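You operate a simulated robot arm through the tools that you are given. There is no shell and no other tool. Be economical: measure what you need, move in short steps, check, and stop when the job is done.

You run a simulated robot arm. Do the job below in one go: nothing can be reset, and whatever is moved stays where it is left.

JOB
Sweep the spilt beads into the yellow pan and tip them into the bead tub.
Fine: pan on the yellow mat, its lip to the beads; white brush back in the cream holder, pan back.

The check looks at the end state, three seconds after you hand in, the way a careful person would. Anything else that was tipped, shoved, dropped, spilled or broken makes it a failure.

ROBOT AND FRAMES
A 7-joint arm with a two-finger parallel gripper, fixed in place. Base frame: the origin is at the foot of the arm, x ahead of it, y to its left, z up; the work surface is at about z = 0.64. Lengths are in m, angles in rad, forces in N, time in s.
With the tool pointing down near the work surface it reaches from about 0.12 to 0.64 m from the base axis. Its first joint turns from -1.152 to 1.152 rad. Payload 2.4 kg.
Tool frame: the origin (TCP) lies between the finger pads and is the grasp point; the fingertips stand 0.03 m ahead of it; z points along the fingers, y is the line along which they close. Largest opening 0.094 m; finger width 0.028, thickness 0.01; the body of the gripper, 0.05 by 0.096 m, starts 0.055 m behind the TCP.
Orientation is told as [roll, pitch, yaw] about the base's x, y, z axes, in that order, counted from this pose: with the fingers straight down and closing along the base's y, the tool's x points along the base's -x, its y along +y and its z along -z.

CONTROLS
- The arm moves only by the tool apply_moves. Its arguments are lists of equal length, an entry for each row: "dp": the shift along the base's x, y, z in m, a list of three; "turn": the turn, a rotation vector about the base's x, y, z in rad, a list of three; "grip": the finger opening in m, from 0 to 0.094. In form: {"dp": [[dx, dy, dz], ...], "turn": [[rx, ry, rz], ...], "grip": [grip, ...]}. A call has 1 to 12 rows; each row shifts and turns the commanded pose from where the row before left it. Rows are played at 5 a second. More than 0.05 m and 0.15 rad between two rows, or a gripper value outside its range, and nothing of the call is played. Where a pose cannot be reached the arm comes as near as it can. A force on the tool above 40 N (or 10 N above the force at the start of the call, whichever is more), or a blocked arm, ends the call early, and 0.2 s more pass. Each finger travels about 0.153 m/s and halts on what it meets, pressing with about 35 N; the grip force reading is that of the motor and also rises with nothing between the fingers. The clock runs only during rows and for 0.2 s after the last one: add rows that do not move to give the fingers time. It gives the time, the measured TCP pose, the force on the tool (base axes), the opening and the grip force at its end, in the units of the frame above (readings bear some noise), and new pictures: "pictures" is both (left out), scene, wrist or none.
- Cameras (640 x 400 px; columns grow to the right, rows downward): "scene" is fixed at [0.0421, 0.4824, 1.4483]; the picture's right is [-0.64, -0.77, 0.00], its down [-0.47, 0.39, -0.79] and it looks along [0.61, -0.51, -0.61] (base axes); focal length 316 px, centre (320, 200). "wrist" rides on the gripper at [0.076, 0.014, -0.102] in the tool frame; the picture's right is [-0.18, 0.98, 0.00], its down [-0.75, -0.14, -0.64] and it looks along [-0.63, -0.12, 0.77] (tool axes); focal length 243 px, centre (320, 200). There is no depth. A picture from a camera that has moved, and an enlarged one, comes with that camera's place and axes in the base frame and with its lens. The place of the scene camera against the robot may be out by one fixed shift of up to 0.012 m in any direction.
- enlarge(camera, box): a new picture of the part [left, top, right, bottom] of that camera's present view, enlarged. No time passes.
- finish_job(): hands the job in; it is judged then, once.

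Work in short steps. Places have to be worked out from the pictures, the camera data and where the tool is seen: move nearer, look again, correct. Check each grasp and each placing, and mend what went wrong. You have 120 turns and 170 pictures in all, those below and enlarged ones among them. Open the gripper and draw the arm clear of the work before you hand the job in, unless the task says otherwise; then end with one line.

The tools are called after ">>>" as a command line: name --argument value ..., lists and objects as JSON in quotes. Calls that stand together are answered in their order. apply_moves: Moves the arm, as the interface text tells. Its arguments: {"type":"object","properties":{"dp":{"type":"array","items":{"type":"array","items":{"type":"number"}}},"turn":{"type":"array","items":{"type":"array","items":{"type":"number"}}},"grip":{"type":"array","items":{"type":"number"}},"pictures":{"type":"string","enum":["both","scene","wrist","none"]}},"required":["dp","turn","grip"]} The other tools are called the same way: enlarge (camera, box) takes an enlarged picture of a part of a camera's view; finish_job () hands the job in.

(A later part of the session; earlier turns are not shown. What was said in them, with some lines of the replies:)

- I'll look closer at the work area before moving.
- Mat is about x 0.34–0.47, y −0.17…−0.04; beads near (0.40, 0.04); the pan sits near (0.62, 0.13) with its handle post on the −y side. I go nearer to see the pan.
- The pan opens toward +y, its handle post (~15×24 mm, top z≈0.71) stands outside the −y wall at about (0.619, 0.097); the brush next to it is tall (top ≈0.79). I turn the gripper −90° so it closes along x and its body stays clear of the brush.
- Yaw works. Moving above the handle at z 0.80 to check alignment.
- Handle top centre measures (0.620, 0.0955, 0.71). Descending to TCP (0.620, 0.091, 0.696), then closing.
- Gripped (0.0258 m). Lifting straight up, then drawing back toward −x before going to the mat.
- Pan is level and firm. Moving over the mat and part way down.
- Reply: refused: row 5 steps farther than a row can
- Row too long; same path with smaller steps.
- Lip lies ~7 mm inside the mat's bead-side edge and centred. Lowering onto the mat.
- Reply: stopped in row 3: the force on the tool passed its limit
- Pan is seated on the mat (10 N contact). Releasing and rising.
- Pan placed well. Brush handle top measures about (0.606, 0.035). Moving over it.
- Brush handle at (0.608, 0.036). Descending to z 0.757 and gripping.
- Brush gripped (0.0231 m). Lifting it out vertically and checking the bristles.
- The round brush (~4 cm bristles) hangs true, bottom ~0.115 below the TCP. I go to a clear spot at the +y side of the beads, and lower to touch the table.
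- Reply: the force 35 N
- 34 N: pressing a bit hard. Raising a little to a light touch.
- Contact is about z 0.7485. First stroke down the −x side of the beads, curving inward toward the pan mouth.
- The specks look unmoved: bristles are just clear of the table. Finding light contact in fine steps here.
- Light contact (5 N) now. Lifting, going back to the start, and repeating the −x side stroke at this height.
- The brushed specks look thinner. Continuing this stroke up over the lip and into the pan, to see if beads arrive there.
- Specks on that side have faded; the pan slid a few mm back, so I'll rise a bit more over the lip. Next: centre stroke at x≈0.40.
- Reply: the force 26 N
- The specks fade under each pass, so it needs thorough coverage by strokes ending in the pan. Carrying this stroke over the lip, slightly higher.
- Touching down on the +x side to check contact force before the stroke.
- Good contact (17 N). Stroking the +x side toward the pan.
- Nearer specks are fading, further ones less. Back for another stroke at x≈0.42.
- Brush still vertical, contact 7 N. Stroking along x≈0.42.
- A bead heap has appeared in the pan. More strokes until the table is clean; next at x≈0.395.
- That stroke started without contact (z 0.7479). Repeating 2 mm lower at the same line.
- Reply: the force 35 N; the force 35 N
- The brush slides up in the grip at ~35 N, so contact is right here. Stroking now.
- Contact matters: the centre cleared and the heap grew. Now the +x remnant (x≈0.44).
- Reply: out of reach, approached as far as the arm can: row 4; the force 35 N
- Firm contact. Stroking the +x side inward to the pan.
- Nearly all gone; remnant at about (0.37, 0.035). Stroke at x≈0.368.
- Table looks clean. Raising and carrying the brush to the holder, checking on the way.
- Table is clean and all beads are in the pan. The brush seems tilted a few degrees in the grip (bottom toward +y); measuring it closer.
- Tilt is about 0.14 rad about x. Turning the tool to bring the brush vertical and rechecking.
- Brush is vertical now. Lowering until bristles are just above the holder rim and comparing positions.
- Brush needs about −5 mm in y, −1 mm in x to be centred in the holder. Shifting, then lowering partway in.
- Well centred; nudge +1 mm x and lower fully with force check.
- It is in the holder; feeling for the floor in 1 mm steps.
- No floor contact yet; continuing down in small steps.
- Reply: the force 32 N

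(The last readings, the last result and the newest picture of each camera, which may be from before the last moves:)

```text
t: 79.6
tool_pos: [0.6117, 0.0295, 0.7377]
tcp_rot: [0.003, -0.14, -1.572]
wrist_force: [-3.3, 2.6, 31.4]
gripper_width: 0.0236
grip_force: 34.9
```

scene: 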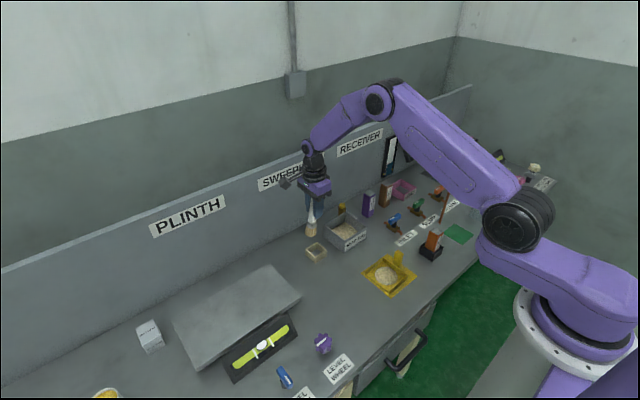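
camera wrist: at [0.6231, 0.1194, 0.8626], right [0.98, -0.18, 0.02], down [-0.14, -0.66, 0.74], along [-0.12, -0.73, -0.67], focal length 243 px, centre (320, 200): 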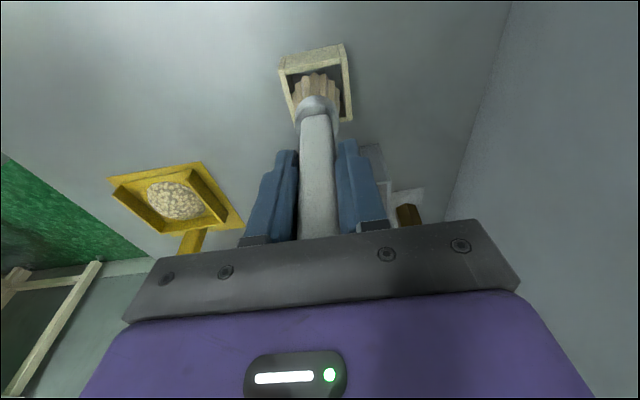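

Seated. Easing off, opening, and rising.

>>> apply_moves --dp '[[0, 0, 0.0012], [0, 0, 0], [0, 0, 0], [0, 0, 0.03], [0, 0, 0.04], [0, 0, 0.04], [0, 0, 0.01]]' --turn '[[0, 0, 0], [0, 0, 0], [0, 0, 0], [0, 0, 0], [0, 0, 0], [0, 0, 0], [0.14, 0, 0]]' --grip '[0.0, 0.04, 0.055, 0.055, 0.055, 0.055, 0.055]' --pictures "both"

>>> enlarge --camera "scene" --box '[270, 190, 450, 320]'

```text
t: 81.2
tool_pos: [0.6087, 0.0316, 0.8585]
tcp_rot: [0.0, 0.001, -1.571]
wrist_force: [-0.1, -0.4, 0.3]
gripper_width: 0.055
grip_force: 0.0
camera wrist: at [0.6237, 0.107, 0.9611], right [0.98, -0.18, 0.0], down [-0.14, -0.75, 0.64], along [-0.12, -0.63, -0.77], focal length 243 px, centre (320, 200)
```

scene: 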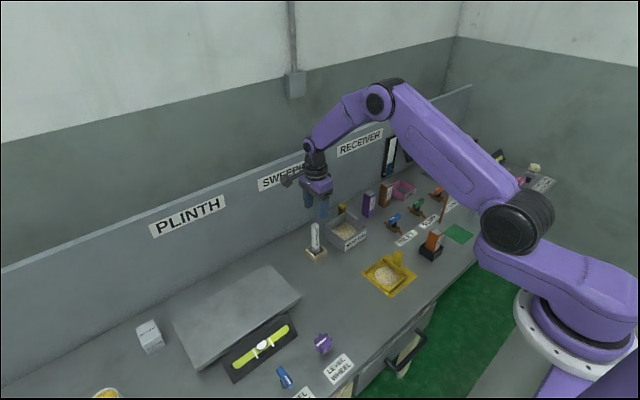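
wrist: 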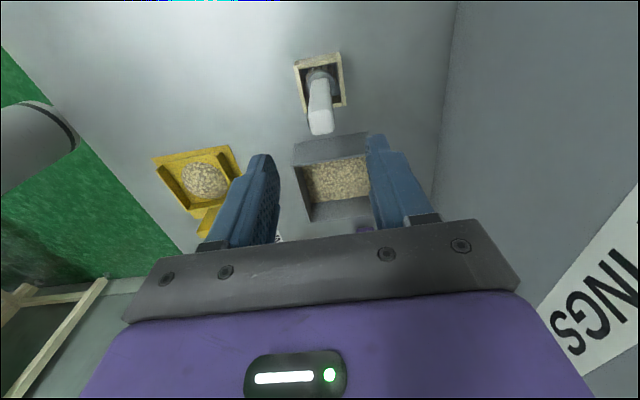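

```text
3.08 times, centred on (360, 255) of scene
camera zoom: at [0.0421, 0.4824, 1.4483], right [-0.64, -0.77, 0.0], down [-0.47, 0.39, -0.79], along [0.61, -0.51, -0.61], focal length 973 px, centre (197, 31)
```

zoom: 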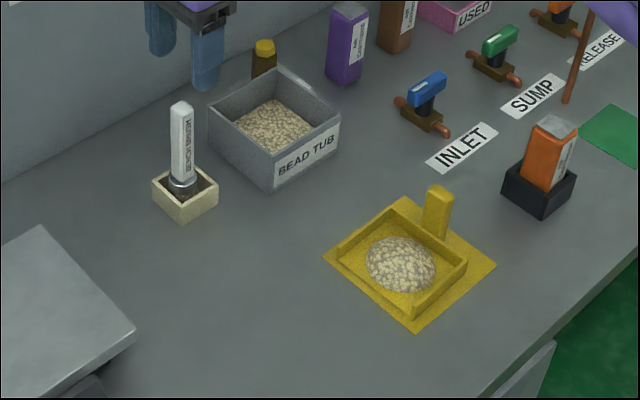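

Brush is back in its holder upright. Now to the pan handle: moving above it to align.

>>> apply_moves --dp '[[-0.042, -0.025, 0], [-0.042, -0.025, 0], [-0.042, -0.025, 0], [-0.042, -0.025, 0], [-0.04, -0.028, -0.005], [0, -0.032, -0.025], [0, 0, -0.03], [0, 0, 0]]' --turn '[[0, 0, 0], [0, 0, 0], [0, 0, 0], [0, 0, 0], [0, 0, 0], [0, 0, 0], [0, 0, 0], [0, 0, 0]]' --grip '[0.06, 0.06, 0.06, 0.06, 0.06, 0.06, 0.06, 0.06]' --pictures "wrist"

>>> enlarge --camera "wrist" --box '[220, 60, 440, 220]'

```text
t: 83.0
tool_pos: [0.4022, -0.1318, 0.7986]
tcp_rot: [0.0, 0.0, -1.571]
wrist_force: [0.2, -0.3, 0.3]
gripper_width: 0.0599
grip_force: 0.1
camera wrist: at [0.4163, -0.0556, 0.9002], right [0.98, -0.18, 0.0], down [-0.14, -0.75, 0.64], along [-0.12, -0.63, -0.77], focal length 243 px, centre (320, 200)
```

wrist: 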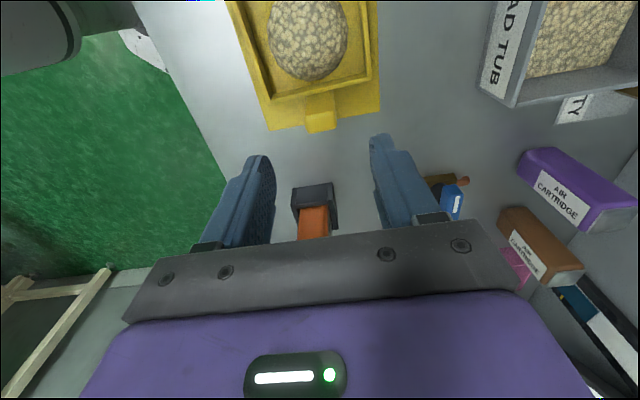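

```text
2.50 times, centred on (330, 140) of wrist
camera zoom: at [0.4163, -0.0556, 0.9002], right [0.98, -0.18, 0.0], down [-0.14, -0.75, 0.64], along [-0.12, -0.63, -0.77], focal length 606 px, centre (295, 350)
```

zoom: 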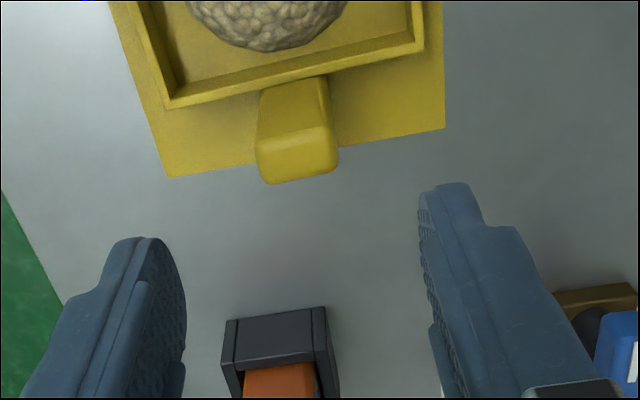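

Handle at (0.402, −0.131). Descending to grip it as before.

>>> apply_moves --dp '[[0, -0.002, -0.03], [0, 0, -0.03], [0, 0, -0.03], [0, 0, -0.009], [0, 0, 0], [0, 0, 0], [0, 0, 0]]' --turn '[[0, 0, 0], [0, 0, 0], [0, 0, 0], [0, 0, 0], [0, 0, 0], [0, 0, 0], [0, 0, 0]]' --grip '[0.06, 0.06, 0.06, 0.06, 0.06, 0.02, 0.0]' --pictures "wrist"

```text
t: 84.6
tool_pos: [0.4015, -0.1313, 0.6986]
tcp_rot: [-0.001, 0.0, -1.569]
wrist_force: [-0.6, -0.1, -0.3]
gripper_width: 0.0259
grip_force: 35.1
camera wrist: at [0.416, -0.0556, 0.8006], right [0.98, -0.18, 0.0], down [-0.14, -0.75, 0.64], along [-0.12, -0.63, -0.77], focal length 243 px, centre (320, 200)
```

wrist: 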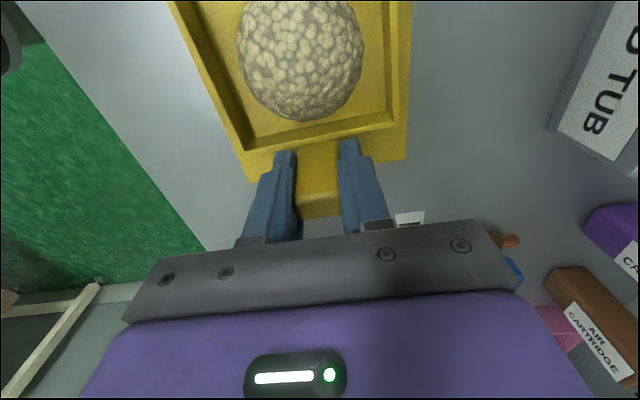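

Gripped. Lifting gently and level.

>>> apply_moves --dp '[[0, 0, 0.006], [0, 0, 0.012], [0, 0, 0.02], [0, 0, 0.02], [0, 0, 0.02], [0, 0, 0.02], [0, 0, 0.02], [0, 0, 0.02], [0, 0, 0]]' --turn '[[0, 0, 0], [0, 0, 0], [0, 0, 0], [0, 0, 0], [0, 0, 0], [0, 0, 0], [0, 0, 0], [0, 0, 0], [0, 0, 0]]' --grip '[0, 0, 0, 0, 0, 0, 0, 0, 0]' --pictures "wrist"

>>> enlarge --camera "scene" --box '[310, 200, 450, 320]'

```text
t: 86.6
tool_pos: [0.3986, -0.1312, 0.837]
tcp_rot: [-0.003, -0.001, -1.57]
wrist_force: [-0.5, 0.1, 0.0]
gripper_width: 0.0255
grip_force: 34.8
camera wrist: at [0.4137, -0.055, 0.9389], right [0.98, -0.18, 0.0], down [-0.14, -0.75, 0.64], along [-0.12, -0.63, -0.77], focal length 243 px, centre (320, 200)
```

wrist: 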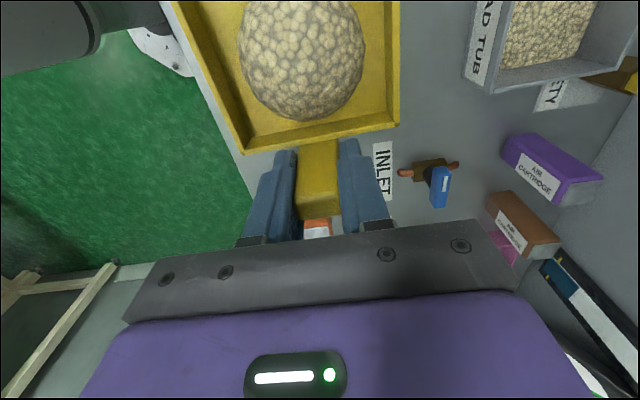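

```text
3.33 times, centred on (380, 260) of scene
camera zoom: at [0.0421, 0.4824, 1.4483], right [-0.64, -0.77, 0.0], down [-0.47, 0.39, -0.79], along [0.61, -0.51, -0.61], focal length 1054 px, centre (120, 0)
```

zoom: 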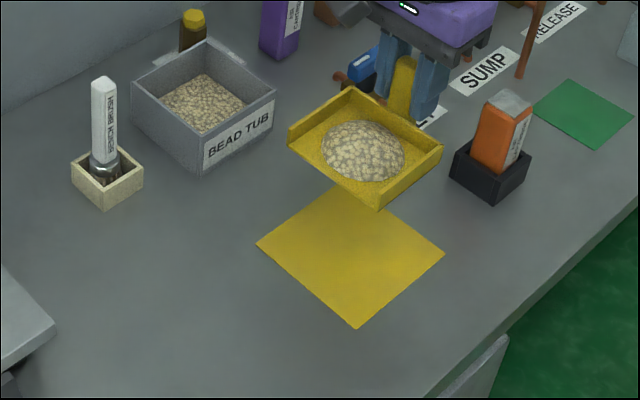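

Level and holding the heap. Turning the pan +90° slowly so its lip faces −x (tool yaw 0) for pouring forward with the arm clear of the brush.

>>> apply_moves --dp '[[0.003, 0.003, 0.003], [0.003, 0.003, 0.003], [0.003, 0.003, 0.003], [0.003, 0.003, 0.003], [0.003, 0.003, 0.003], [0.003, 0.003, 0.003], [0.003, 0.003, 0.003], [0.003, 0.003, 0.003], [0.003, 0.003, 0.003], [0.003, 0.003, 0.003], [0.003, 0.003, 0.003], [0, 0, 0]]' --turn '[[0, 0, 0.08], [0, 0, 0.14], [0, 0, 0.14], [0, 0, 0.14], [0, 0, 0.14], [0, 0, 0.14], [0, 0, 0.14], [0, 0, 0.14], [0, 0, 0.14], [0, 0, 0.14], [0, 0, 0.14], [0, 0, 0.0908]]' --grip '[0, 0, 0, 0, 0, 0, 0, 0, 0, 0, 0, 0]' --pictures "both"

>>> enlarge --camera "scene" --box '[310, 200, 450, 320]'

```text
t: 89.2
tool_pos: [0.4348, -0.0987, 0.8703]
tcp_rot: [-0.002, 0.0, 0.001]
wrist_force: [-0.5, 0.2, -0.6]
gripper_width: 0.0254
grip_force: 35.3
camera wrist: at [0.358, -0.0836, 0.9724], right [0.18, 0.98, 0.0], down [0.75, -0.14, 0.64], along [0.63, -0.12, -0.77], focal length 243 px, centre (320, 200)
```

scene: 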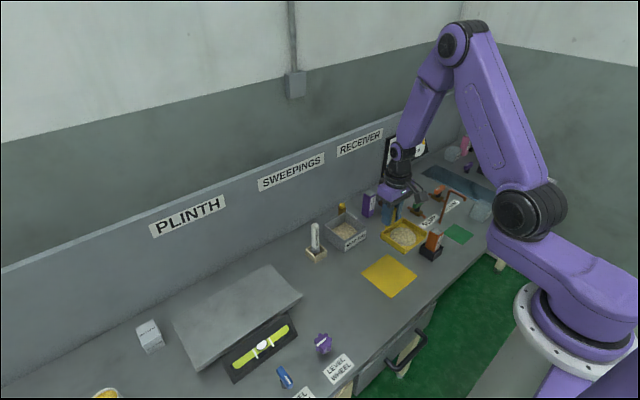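
wrist: 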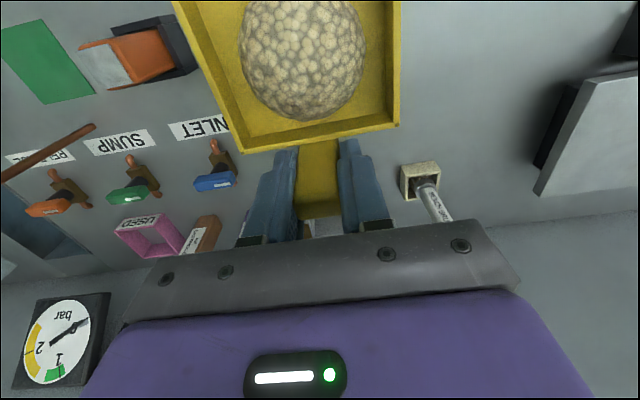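

```text
3.33 times, centred on (380, 260) of scene
camera zoom: at [0.0421, 0.4824, 1.4483], right [-0.64, -0.77, 0.0], down [-0.47, 0.39, -0.79], along [0.61, -0.51, -0.61], focal length 1054 px, centre (120, 0)
```

zoom: 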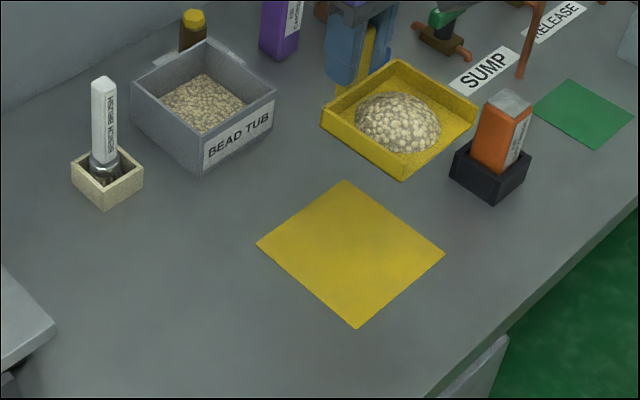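

Moving forward above the tub (kept level).

>>> apply_moves --dp '[[0.02, 0, 0], [0.03, 0.001, 0], [0.03, 0.001, 0], [0.03, 0.001, 0], [0.03, 0.001, 0], [0.03, 0, 0], [0.03, 0, 0], [0, 0, 0]]' --turn '[[0, 0, 0], [0, 0, 0], [0, 0, 0], [0, 0, 0], [0, 0, 0], [0, 0, 0], [0, 0, 0], [0, 0, 0]]' --grip '[0, 0, 0, 0, 0, 0, 0, 0]' --pictures "none"

>>> enlarge --camera "scene" --box '[290, 170, 430, 270]'

```text
t: 91.0
tool_pos: [0.6333, -0.0945, 0.8674]
tcp_rot: [-0.001, 0.0, -0.001]
wrist_force: [0.1, -0.2, -0.1]
gripper_width: 0.0254
grip_force: 35.4
```

```text
4.00 times, centred on (360, 220) of scene
camera zoom: at [0.0421, 0.4824, 1.4483], right [-0.64, -0.77, 0.0], down [-0.47, 0.39, -0.79], along [0.61, -0.51, -0.61], focal length 1265 px, centre (160, 120)
```

zoom: 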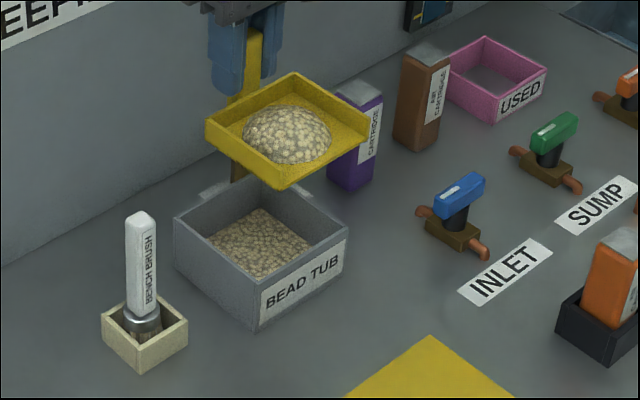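

Lip centred on the tub in y within a few mm; tub is about x 0.55–0.667, y −0.15…−0.053. Starting the tilt to 15° while moving forward so the lip stays above the tub.

>>> apply_moves --dp '[[0.01, -0.003, 0], [0.01, -0.003, 0], [0.008, 0, 0], [0, 0, 0]]' --turn '[[0, -0.08, 0], [0, -0.1, 0], [0, -0.08, 0], [0, 0, 0]]' --grip '[0, 0, 0, 0]' --pictures "none"

>>> enlarge --camera "scene" --box '[290, 170, 430, 270]'

```text
t: 92.0
tool_pos: [0.6612, -0.1015, 0.8699]
tcp_rot: [-0.002, -0.26, -0.002]
wrist_force: [0.3, 0.6, -1.4]
gripper_width: 0.0253
grip_force: 34.7
```

```text
4.00 times, centred on (360, 220) of scene
camera zoom: at [0.0421, 0.4824, 1.4483], right [-0.64, -0.77, 0.0], down [-0.47, 0.39, -0.79], along [0.61, -0.51, -0.61], focal length 1265 px, centre (160, 120)
```

zoom: 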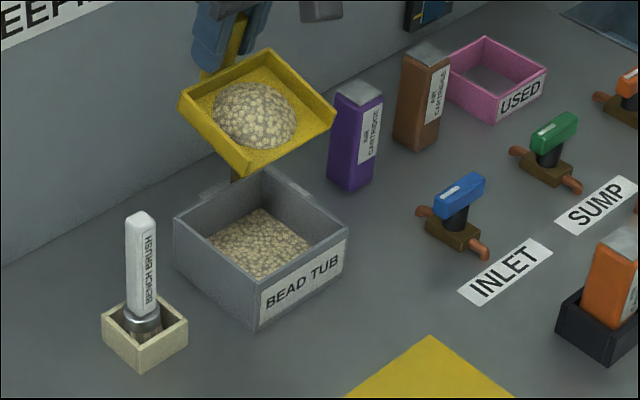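

Tilt works and heap holds at 15°. Continuing to ~40°, lip held over the tub centre, coming lower.

>>> apply_moves --dp '[[0, 0, -0.008], [-0.001, 0, -0.008], [-0.004, 0, -0.006], [-0.008, 0, -0.004], [-0.008, 0, 0], [0, 0, 0]]' --turn '[[0, -0.09, 0], [0, -0.09, 0], [0, -0.09, 0], [0, -0.09, 0], [0, -0.08, 0], [0, 0, 0]]' --grip '[0, 0, 0, 0, 0, 0]' --pictures "none"

>>> enlarge --camera "scene" --box '[290, 170, 430, 270]'

```text
t: 93.4
tool_pos: [0.6436, -0.1035, 0.843]
tcp_rot: [-0.015, -0.676, 0.001]
wrist_force: [-0.3, -0.5, -0.5]
gripper_width: 0.025
grip_force: 34.6
out of reach, approached as far as the arm can: row 5
```

```text
4.00 times, centred on (360, 220) of scene
camera zoom: at [0.0421, 0.4824, 1.4483], right [-0.64, -0.77, 0.0], down [-0.47, 0.39, -0.79], along [0.61, -0.51, -0.61], focal length 1265 px, centre (160, 120)
```

zoom: 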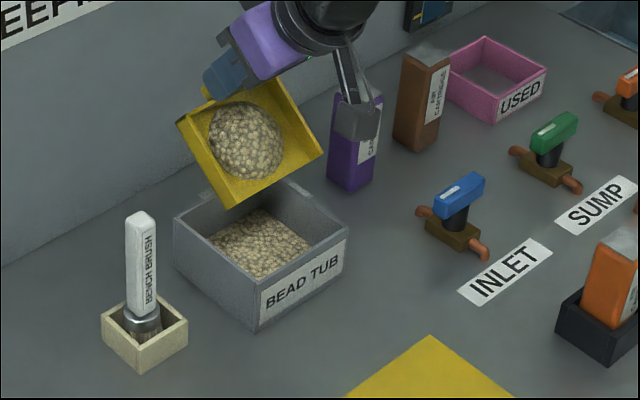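

Row 5 was slightly short of reach. Continuing with the tool coming further back and slightly up.

>>> apply_moves --dp '[[-0.012, 0, 0.004], [-0.012, 0, 0.004], [0, 0, 0]]' --turn '[[0, -0.06, 0], [0, -0.08, 0], [0, 0, 0]]' --grip '[0, 0, 0]' --pictures "none"

>>> enlarge --camera "scene" --box '[290, 170, 430, 270]'

```text
t: 94.2
tool_pos: [0.6191, -0.1036, 0.8528]
tcp_rot: [0.0, -0.839, -0.001]
wrist_force: [-0.1, 0.1, -0.9]
gripper_width: 0.0253
grip_force: 34.6
```

```text
4.00 times, centred on (360, 220) of scene
camera zoom: at [0.0421, 0.4824, 1.4483], right [-0.64, -0.77, 0.0], down [-0.47, 0.39, -0.79], along [0.61, -0.51, -0.61], focal length 1265 px, centre (160, 120)
```

zoom: 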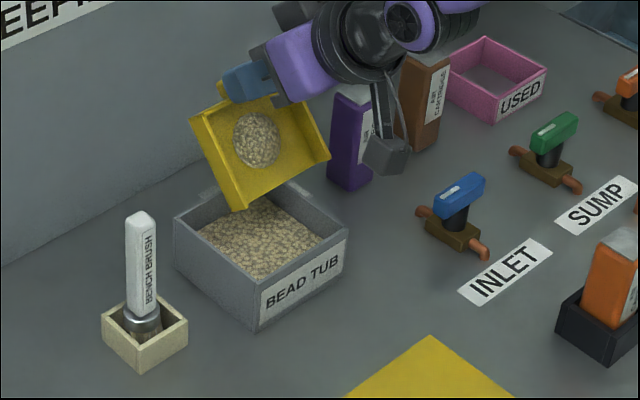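

Pouring: the heap is shrinking and the tub level rising. Tilting on to ~62° and holding.

>>> apply_moves --dp '[[-0.008, 0, 0.001], [-0.008, 0, 0.001], [-0.004, 0, 0], [0, 0, 0], [0, 0, 0], [0, 0, 0]]' --turn '[[0, -0.09, 0], [0, -0.09, 0], [0, -0.06, 0], [0, 0, 0], [0, 0, 0], [0, 0, 0]]' --grip '[0, 0, 0, 0, 0, 0]' --pictures "none"

>>> enlarge --camera "scene" --box '[290, 170, 430, 270]'

```text
t: 95.6
tool_pos: [0.598, -0.104, 0.8533]
tcp_rot: [0.003, -1.08, -0.001]
wrist_force: [1.2, 0.1, -0.8]
gripper_width: 0.0255
grip_force: 34.9
```

```text
4.00 times, centred on (360, 220) of scene
camera zoom: at [0.0421, 0.4824, 1.4483], right [-0.64, -0.77, 0.0], down [-0.47, 0.39, -0.79], along [0.61, -0.51, -0.61], focal length 1265 px, centre (160, 120)
```

zoom: 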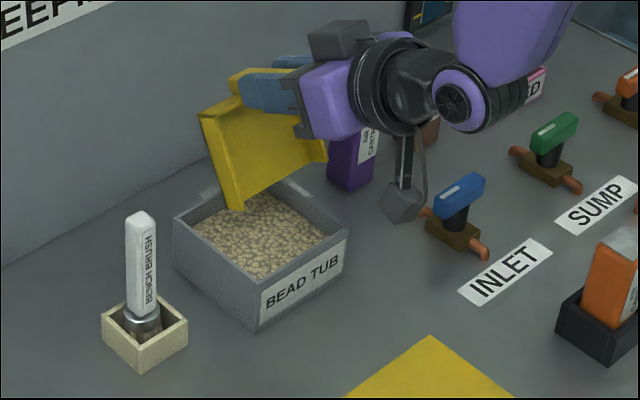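

Pan is empty, all in the tub. Raising and levelling the pan again.

>>> apply_moves --dp '[[0, 0, 0.01], [0, 0, 0.01], [-0.01, 0, 0.005], [-0.01, 0, 0], [-0.01, 0, 0], [-0.01, 0, 0], [-0.01, 0, 0], [-0.01, 0, 0], [0, 0, 0]]' --turn '[[0, 0.135, 0], [0, 0.135, 0], [0, 0.135, 0], [0, 0.135, 0], [0, 0.135, 0], [0, 0.135, 0], [0, 0.135, 0], [0, 0.135, 0], [0, 0, 0]]' --grip '[0, 0, 0, 0, 0, 0, 0, 0, 0]' --pictures "both"

>>> enlarge --camera "scene" --box '[290, 170, 430, 270]'

```text
t: 97.6
tool_pos: [0.5392, -0.1044, 0.8792]
tcp_rot: [-0.002, 0.002, -0.001]
wrist_force: [0.0, 0.1, -0.7]
gripper_width: 0.0254
grip_force: 34.6
camera wrist: at [0.4631, -0.089, 0.9821], right [0.18, 0.98, 0.0], down [0.75, -0.14, 0.64], along [0.63, -0.12, -0.77], focal length 243 px, centre (320, 200)
```

scene: 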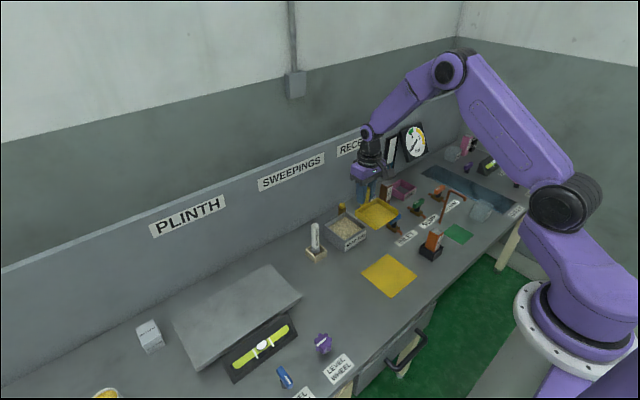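
wrist: 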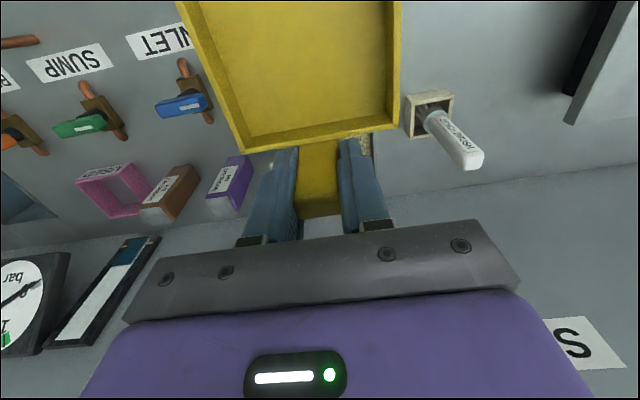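

```text
4.00 times, centred on (360, 220) of scene
camera zoom: at [0.0421, 0.4824, 1.4483], right [-0.64, -0.77, 0.0], down [-0.47, 0.39, -0.79], along [0.61, -0.51, -0.61], focal length 1265 px, centre (160, 120)
```

zoom: 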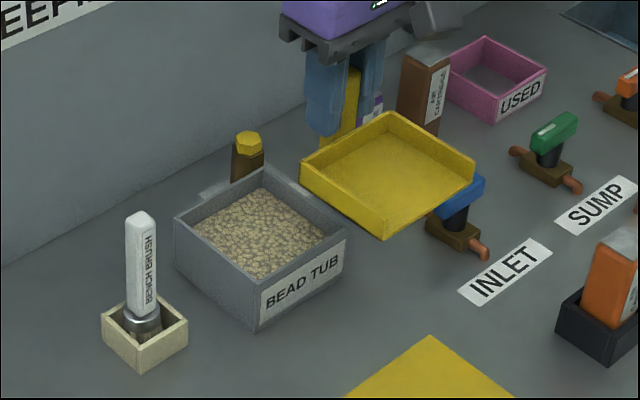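

All poured, nothing spilt. Backing away and yawing −90° toward the pan's original place.

>>> apply_moves --dp '[[-0.04, 0, 0], [-0.04, 0, 0], [-0.04, 0.01, 0], [0, 0.02, 0], [0, 0.025, 0], [0, 0.025, 0], [0, 0.025, 0], [0, 0.025, 0], [0, 0.025, 0], [0, 0.025, 0], [0, 0.016, 0], [0, 0, 0]]' --turn '[[0, 0, -0.13], [0, 0, -0.14], [0, 0, -0.14], [0, 0, -0.14], [0, 0, -0.14], [0, 0, -0.14], [0, 0, -0.14], [0, 0, -0.14], [0, 0, -0.14], [0, 0, -0.14], [0, 0, -0.14], [0, 0, -0.0408]]' --grip '[0, 0, 0, 0, 0, 0, 0, 0, 0, 0, 0, 0]' --pictures "none"

>>> apply_moves --dp '[[0.03, 0, 0], [0.04, 0, 0], [0.04, 0, 0], [0.04, 0, 0], [0.03, 0, 0], [0.02, 0, -0.02], [0, 0, -0.03], [0, 0, 0]]' --turn '[[0, 0, 0], [0, 0, 0], [0, 0, 0], [0, 0, 0], [0, 0, 0], [0, 0, 0], [0, 0, 0], [0, 0, 0]]' --grip '[0, 0, 0, 0, 0, 0, 0, 0]' --pictures "both"

>>> enlarge --camera "scene" --box '[250, 215, 350, 285]'

```text
t: 100.2
tool_pos: [0.4198, 0.0923, 0.8805]
tcp_rot: [-0.003, 0.0, -1.572]
wrist_force: [0.1, -0.2, 0.1]
gripper_width: 0.0252
grip_force: 34.7
```

```text
t: 102.0
tool_pos: [0.6178, 0.0932, 0.8283]
tcp_rot: [-0.001, -0.001, -1.572]
wrist_force: [0.8, -1.0, -0.9]
gripper_width: 0.0252
grip_force: 34.9
camera wrist: at [0.6323, 0.1696, 0.9303], right [0.98, -0.18, 0.0], down [-0.14, -0.75, 0.64], along [-0.12, -0.63, -0.77], focal length 243 px, centre (320, 200)
```

scene: 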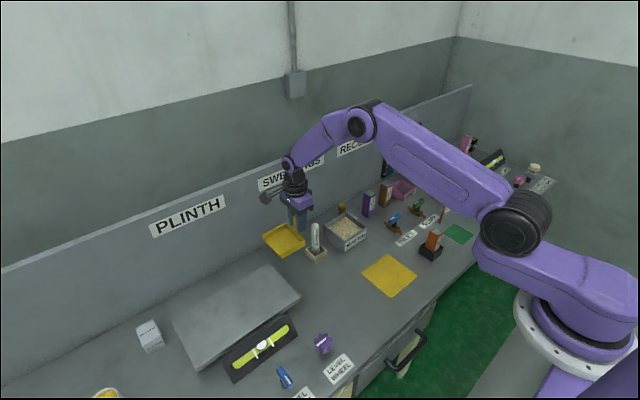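
wrist: 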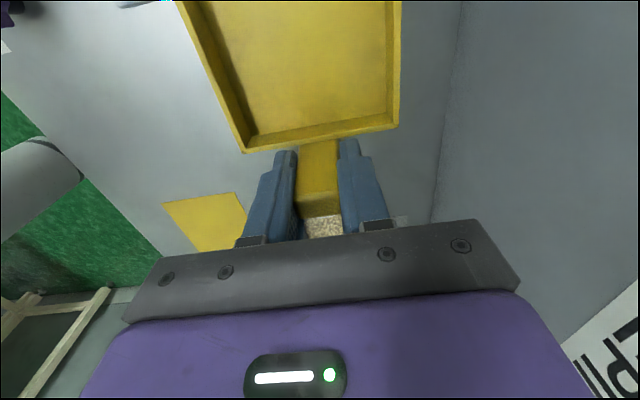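

```text
5.71 times, centred on (300, 250) of scene
camera zoom: at [0.0421, 0.4824, 1.4483], right [-0.64, -0.77, 0.0], down [-0.47, 0.39, -0.79], along [0.61, -0.51, -0.61], focal length 1807 px, centre (434, -86)
```

zoom: 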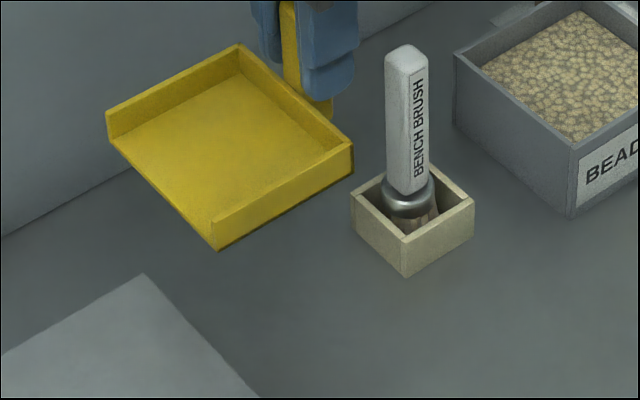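

Pan is above its old spot. Lowering in stages with a 2 mm shift away from the slab.

>>> apply_moves --dp '[[0.001, -0.002, -0.03], [0, 0, -0.03], [0, 0, -0.03], [0, 0, -0.025], [0, 0, -0.01], [0, 0, 0]]' --turn '[[0, 0, 0], [0, 0, 0], [0, 0, 0], [0, 0, 0], [0, 0, 0], [0, 0, 0]]' --grip '[0, 0, 0, 0, 0, 0]' --pictures "none"

>>> enlarge --camera "scene" --box '[250, 215, 350, 285]'

```text
t: 103.4
tool_pos: [0.6174, 0.0896, 0.7034]
tcp_rot: [-0.002, 0.0, -1.57]
wrist_force: [-0.6, -0.2, -0.3]
gripper_width: 0.0255
grip_force: 35.2
```

```text
5.71 times, centred on (300, 250) of scene
camera zoom: at [0.0421, 0.4824, 1.4483], right [-0.64, -0.77, 0.0], down [-0.47, 0.39, -0.79], along [0.61, -0.51, -0.61], focal length 1807 px, centre (434, -86)
```

zoom: 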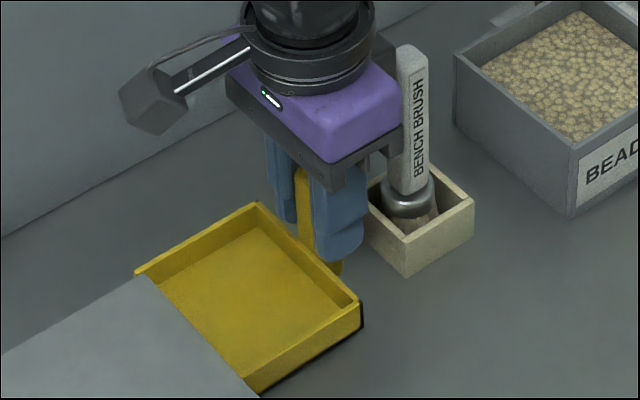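

About 3–4 mm off the original spot (toward −x, −y); correcting and setting down.

>>> apply_moves --dp '[[0.002, 0.003, 0], [0, 0, -0.003], [0, 0, -0.002], [0, 0, -0.001], [0, 0, -0.001], [0, 0, 0]]' --turn '[[0, 0, 0], [0, 0, 0], [0, 0, 0], [0, 0, 0], [0, 0, 0], [0, 0, 0]]' --grip '[0, 0, 0, 0, 0, 0]' --pictures "none"

>>> enlarge --camera "scene" --box '[250, 215, 350, 285]'

```text
t: 104.8
tool_pos: [0.6213, 0.0937, 0.6993]
tcp_rot: [0.001, 0.0, -1.571]
wrist_force: [-8.4, 0.4, 26.8]
gripper_width: 0.0253
grip_force: 34.9
```

```text
5.71 times, centred on (300, 250) of scene
camera zoom: at [0.0414, 0.4823, 1.4483], right [-0.64, -0.77, 0.0], down [-0.47, 0.39, -0.79], along [0.61, -0.51, -0.61], focal length 1807 px, centre (434, -86)
```

zoom: 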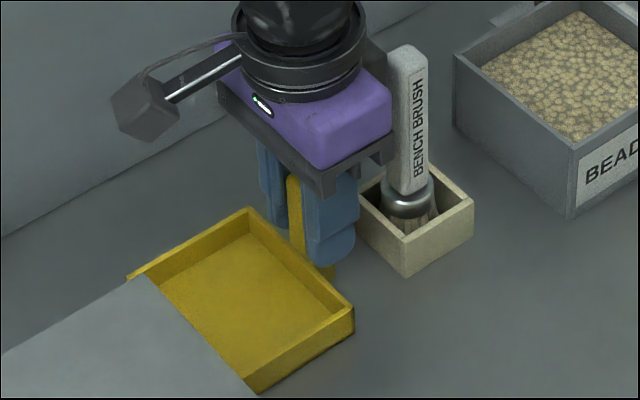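

Contact came ~2 mm early; checking whether the pan rests flat or touches the slab.

>>> enlarge --camera "scene" --box '[265, 245, 320, 290]'

>>> enlarge --camera "wrist" --box '[140, 0, 460, 200]'

```text
8.89 times, centred on (292, 268) of scene
camera zoom: at [0.0414, 0.4823, 1.4483], right [-0.64, -0.77, 0.0], down [-0.47, 0.39, -0.79], along [0.61, -0.51, -0.61], focal length 2810 px, centre (564, -400)
```

zoom: 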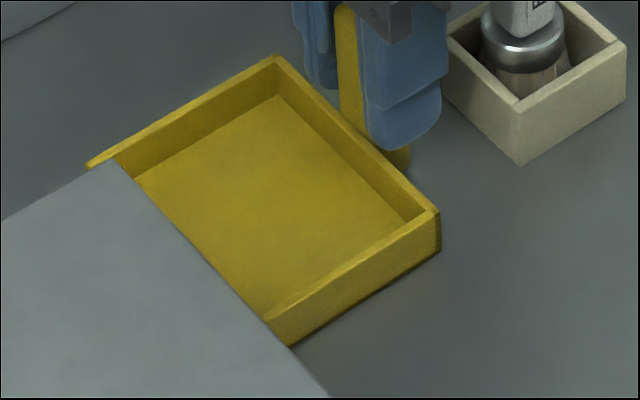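

```text
2.00 times, centred on (300, 100) of wrist
camera zoom: at [0.6363, 0.1699, 0.8008], right [0.98, -0.18, 0.0], down [-0.14, -0.75, 0.64], along [-0.12, -0.63, -0.77], focal length 485 px, centre (360, 400)
```

zoom: 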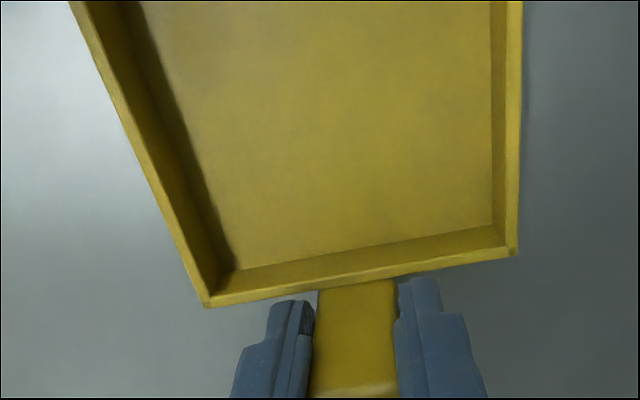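

Differences are ~1 px only; easing the force, then releasing and looking at how it settles.

>>> apply_moves --dp '[[0, 0, 0.0015], [0, 0, 0], [0, 0, 0], [0, 0, 0]]' --turn '[[0, 0, 0], [0, 0, 0], [0, 0, 0], [0, 0, 0]]' --grip '[0, 0, 0.04, 0.06]' --pictures "none"

>>> apply_moves --dp '[[0, 0, 0.03], [0, 0, 0.04], [0, 0, 0.04], [0, 0, 0.04], [-0.04, 0, 0.02], [-0.045, 0, 0], [-0.045, 0, 0], [-0.045, 0, 0], [-0.03, 0, 0]]' --turn '[[0, 0, 0], [0, 0, 0], [0, 0, 0], [0, 0, 0], [0, 0, 0], [0, 0, 0], [0, 0, 0], [0, 0, 0], [0, 0, 0]]' --grip '[0.06, 0.06, 0.06, 0.06, 0.06, 0.06, 0.06, 0.06, 0.06]' --pictures "both"

>>> enlarge --camera "scene" --box '[260, 225, 340, 290]'

>>> enlarge --camera "scene" --box '[270, 190, 450, 320]'

```text
t: 105.8
tool_pos: [0.622, 0.0921, 0.6977]
tcp_rot: [-0.002, 0.0, -1.572]
wrist_force: [-0.2, -0.1, 0.1]
gripper_width: 0.0599
grip_force: 0.1
```

```text
t: 107.8
tool_pos: [0.4174, 0.0925, 0.8696]
tcp_rot: [-0.001, 0.0, -1.571]
wrist_force: [-0.4, 0.3, -0.3]
gripper_width: 0.0601
grip_force: 0.0
camera wrist: at [0.4308, 0.1691, 0.9711], right [0.98, -0.18, 0.0], down [-0.14, -0.75, 0.64], along [-0.12, -0.63, -0.77], focal length 243 px, centre (320, 200)
```

scene: 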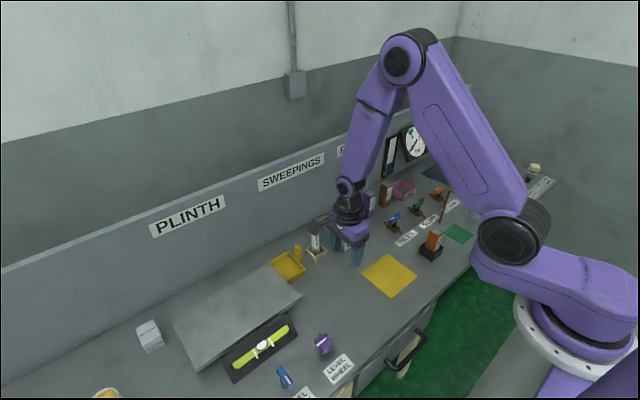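
wrist: 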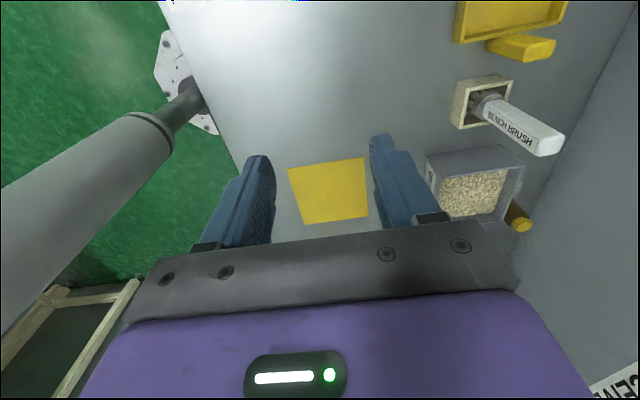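

```text
6.15 times, centred on (300, 258) of scene
camera zoom: at [0.0421, 0.4824, 1.4483], right [-0.64, -0.77, 0.0], down [-0.47, 0.39, -0.79], along [0.61, -0.51, -0.61], focal length 1946 px, centre (443, -154)
```

zoom: 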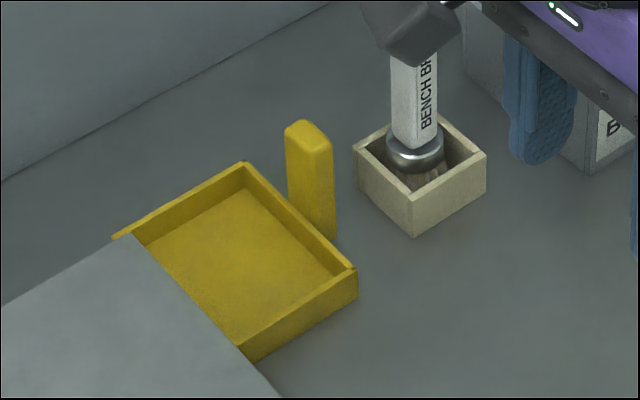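

```text
3.08 times, centred on (360, 255) of scene
camera zoom: at [0.0421, 0.4824, 1.4483], right [-0.64, -0.77, 0.0], down [-0.47, 0.39, -0.79], along [0.61, -0.51, -0.61], focal length 973 px, centre (197, 31)
```

zoom: 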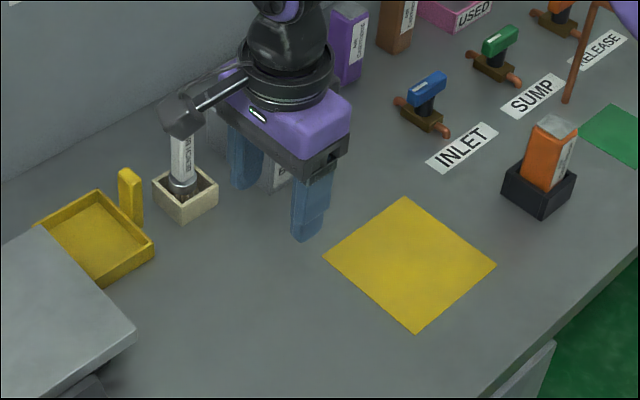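

Pan sits back in place, within ~3 mm. I'll take a closer look at its lip beside the slab and at the brush from above.

>>> apply_moves --dp '[[0.04, 0.03, 0.01], [0.04, 0.03, 0], [0.04, 0.03, 0], [0.04, 0.02, 0], [0, 0.02, 0], [0, 0, 0]]' --turn '[[0, 0, 0], [0, 0, 0], [0, 0, 0], [0, 0, 0], [0, 0, 0], [0, 0, 0]]' --grip '[0.06, 0.06, 0.06, 0.06, 0.06, 0.06]' --pictures "wrist"

>>> enlarge --camera "wrist" --box '[240, 0, 440, 160]'

>>> enlarge --camera "scene" --box '[270, 190, 370, 270]'

```text
refused: row 1 steps farther than a row can; nothing moved
```

```text
2.50 times, centred on (340, 80) of wrist
camera zoom: at [0.4308, 0.1691, 0.9711], right [0.98, -0.18, 0.0], down [-0.14, -0.75, 0.64], along [-0.12, -0.63, -0.77], focal length 606 px, centre (270, 500)
```

zoom: 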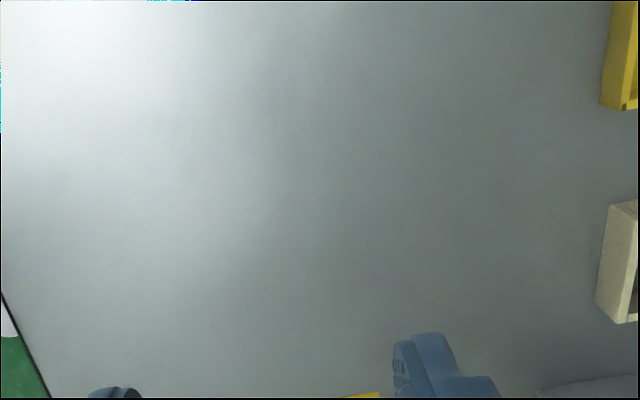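

```text
5.00 times, centred on (320, 230) of scene
camera zoom: at [0.0421, 0.4824, 1.4483], right [-0.64, -0.77, 0.0], down [-0.47, 0.39, -0.79], along [0.61, -0.51, -0.61], focal length 1581 px, centre (320, 50)
```

zoom: 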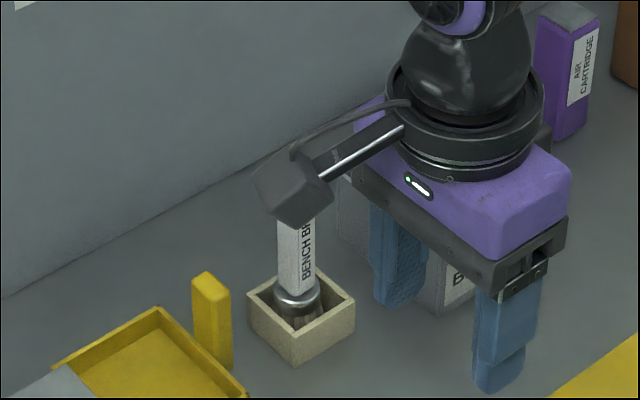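

Table where the beads were is clean. Same inspection move with shorter steps.

>>> apply_moves --dp '[[0.038, 0.02, 0], [0.038, 0.03, 0], [0.038, 0.03, 0], [0.038, 0.02, 0], [0, 0.02, 0], [0, 0, 0]]' --turn '[[0, 0, 0], [0, 0, 0], [0, 0, 0], [0, 0, 0], [0, 0, 0], [0, 0, 0]]' --grip '[0.06, 0.06, 0.06, 0.06, 0.06, 0.06]' --pictures "wrist"

>>> enlarge --camera "wrist" --box '[240, 0, 440, 160]'

```text
t: 109.2
tool_pos: [0.57, 0.2141, 0.8706]
tcp_rot: [-0.002, 0.001, -1.57]
wrist_force: [0.5, -0.2, 0.0]
gripper_width: 0.06
grip_force: 0.1
camera wrist: at [0.5841, 0.2906, 0.9714], right [0.98, -0.19, 0.0], down [-0.14, -0.75, 0.64], along [-0.12, -0.63, -0.77], focal length 243 px, centre (320, 200)
```

wrist: 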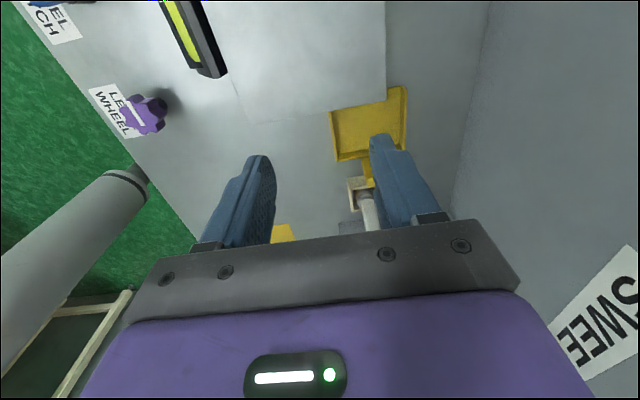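

```text
2.50 times, centred on (340, 80) of wrist
camera zoom: at [0.5841, 0.2906, 0.9714], right [0.98, -0.19, 0.0], down [-0.14, -0.75, 0.64], along [-0.12, -0.63, -0.77], focal length 606 px, centre (270, 500)
```

zoom: 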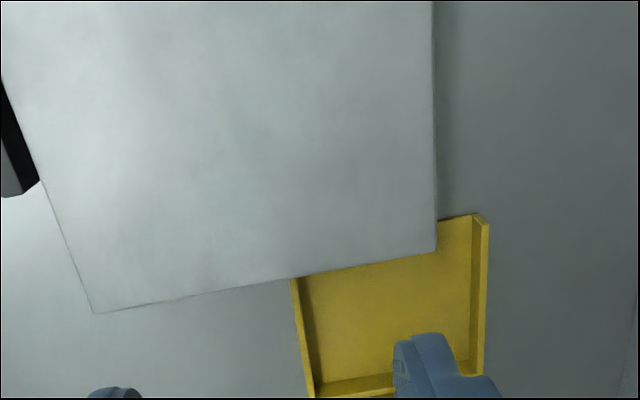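

Lip lies close to the slab edge. To compare exactly with the start, I return to the same camera pose as at t=1.6 (yaw 0).

>>> apply_moves --dp '[[-0.02, -0.02, 0], [-0.02, -0.02, 0], [-0.02, -0.02, 0], [-0.01, -0.02, 0], [0, -0.02, 0], [0, -0.02, 0], [0, 0, 0], [0, 0, 0], [0, 0, 0], [0, 0, -0.02], [0, 0, -0.024], [0, 0, 0]]' --turn '[[0, 0, 0.14], [0, 0, 0.14], [0, 0, 0.14], [0, 0, 0.14], [0, 0, 0.14], [0, 0, 0.14], [0, 0, 0.14], [0, 0, 0.14], [0, 0, 0.14], [0, 0, 0.14], [0, 0, 0.14], [0, 0, 0.0308]]' --grip '[0.09, 0.094, 0.094, 0.094, 0.094, 0.094, 0.094, 0.094, 0.094, 0.094, 0.094, 0.094]' --pictures "both"

>>> enlarge --camera "wrist" --box '[240, 120, 440, 245]'

>>> enlarge --camera "scene" --box '[260, 225, 340, 290]'

```text
t: 111.8
tool_pos: [0.4993, 0.0918, 0.8241]
tcp_rot: [-0.001, -0.001, 0.003]
wrist_force: [-0.6, 0.0, -0.8]
gripper_width: 0.0939
grip_force: 0.0
camera wrist: at [0.423, 0.1059, 0.927], right [0.18, 0.98, 0.0], down [0.75, -0.14, 0.64], along [0.63, -0.12, -0.77], focal length 243 px, centre (320, 200)
```

scene: 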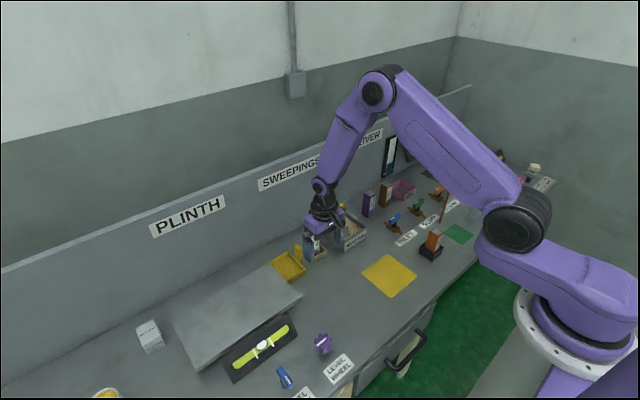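
wrist: 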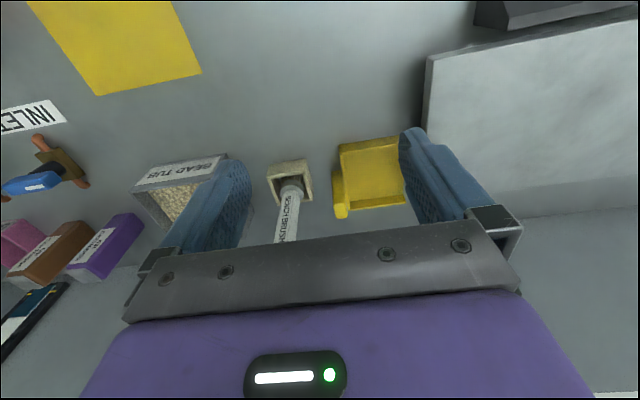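

```text
3.20 times, centred on (340, 182) of wrist
camera zoom: at [0.423, 0.1059, 0.927], right [0.18, 0.98, 0.0], down [0.75, -0.14, 0.64], along [0.63, -0.12, -0.77], focal length 776 px, centre (256, 256)
```

zoom: 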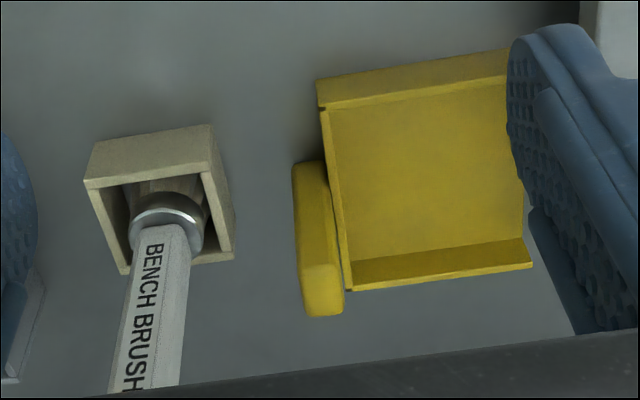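

```text
6.15 times, centred on (300, 258) of scene
camera zoom: at [0.0421, 0.4824, 1.4483], right [-0.64, -0.77, 0.0], down [-0.47, 0.39, -0.79], along [0.61, -0.51, -0.61], focal length 1946 px, centre (443, -154)
```

zoom: 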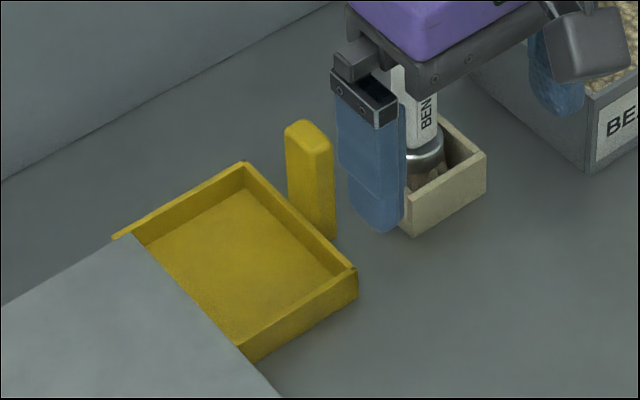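

Pan and brush match their starting places to within ~3 mm, flat and upright; mat empty, tub filled. Raising the arm clear with the gripper open.

>>> apply_moves --dp '[[-0.01, -0.02, 0.04], [-0.01, -0.02, 0.04], [-0.01, -0.02, 0.04], [0, -0.02, 0.04], [0, -0.02, 0.04], [0, 0, 0]]' --turn '[[0, 0, 0], [0, 0, 0], [0, 0, 0], [0, 0, 0], [0, 0, 0], [0, 0, 0]]' --grip '[0.094, 0.094, 0.094, 0.094, 0.094, 0.094]' --pictures "both"

>>> enlarge --camera "scene" --box '[260, 190, 440, 310]'

```text
t: 113.2
tool_pos: [0.4705, -0.0086, 1.0237]
tcp_rot: [-0.001, -0.001, 0.0]
wrist_force: [-1.0, 0.3, -0.3]
gripper_width: 0.094
grip_force: 0.0
camera wrist: at [0.3939, 0.0064, 1.1258], right [0.18, 0.98, 0.0], down [0.75, -0.14, 0.64], along [0.63, -0.12, -0.77], focal length 243 px, centre (320, 200)
```

scene: 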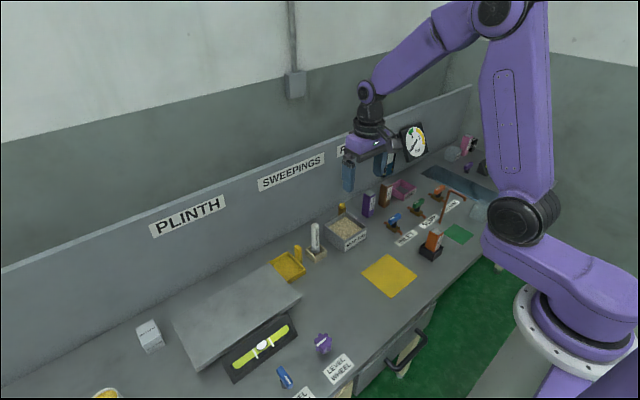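
wrist: 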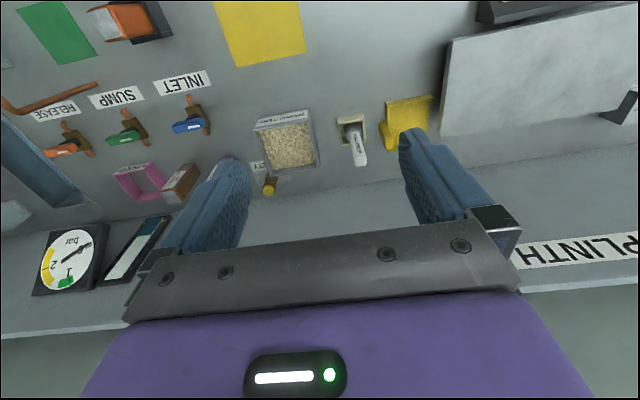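

```text
3.33 times, centred on (350, 250) of scene
camera zoom: at [0.0421, 0.4824, 1.4483], right [-0.64, -0.77, 0.0], down [-0.47, 0.39, -0.79], along [0.61, -0.51, -0.61], focal length 1054 px, centre (220, 33)
```

zoom: 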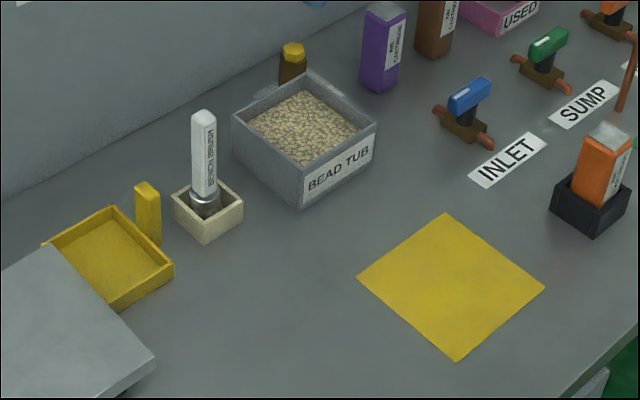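

The final view shows the table clean, the beads in the tub, the brush in its holder and the pan in its place, with everything else untouched. Handing in.

>>> finish_job

```text
The job is handed in.
```

The spilt beads are swept up and tipped into the bead tub. The white brush is back in the cream holder, and the pan is back within about 3 mm of where it started. I saw no other object moved and no beads spilt.
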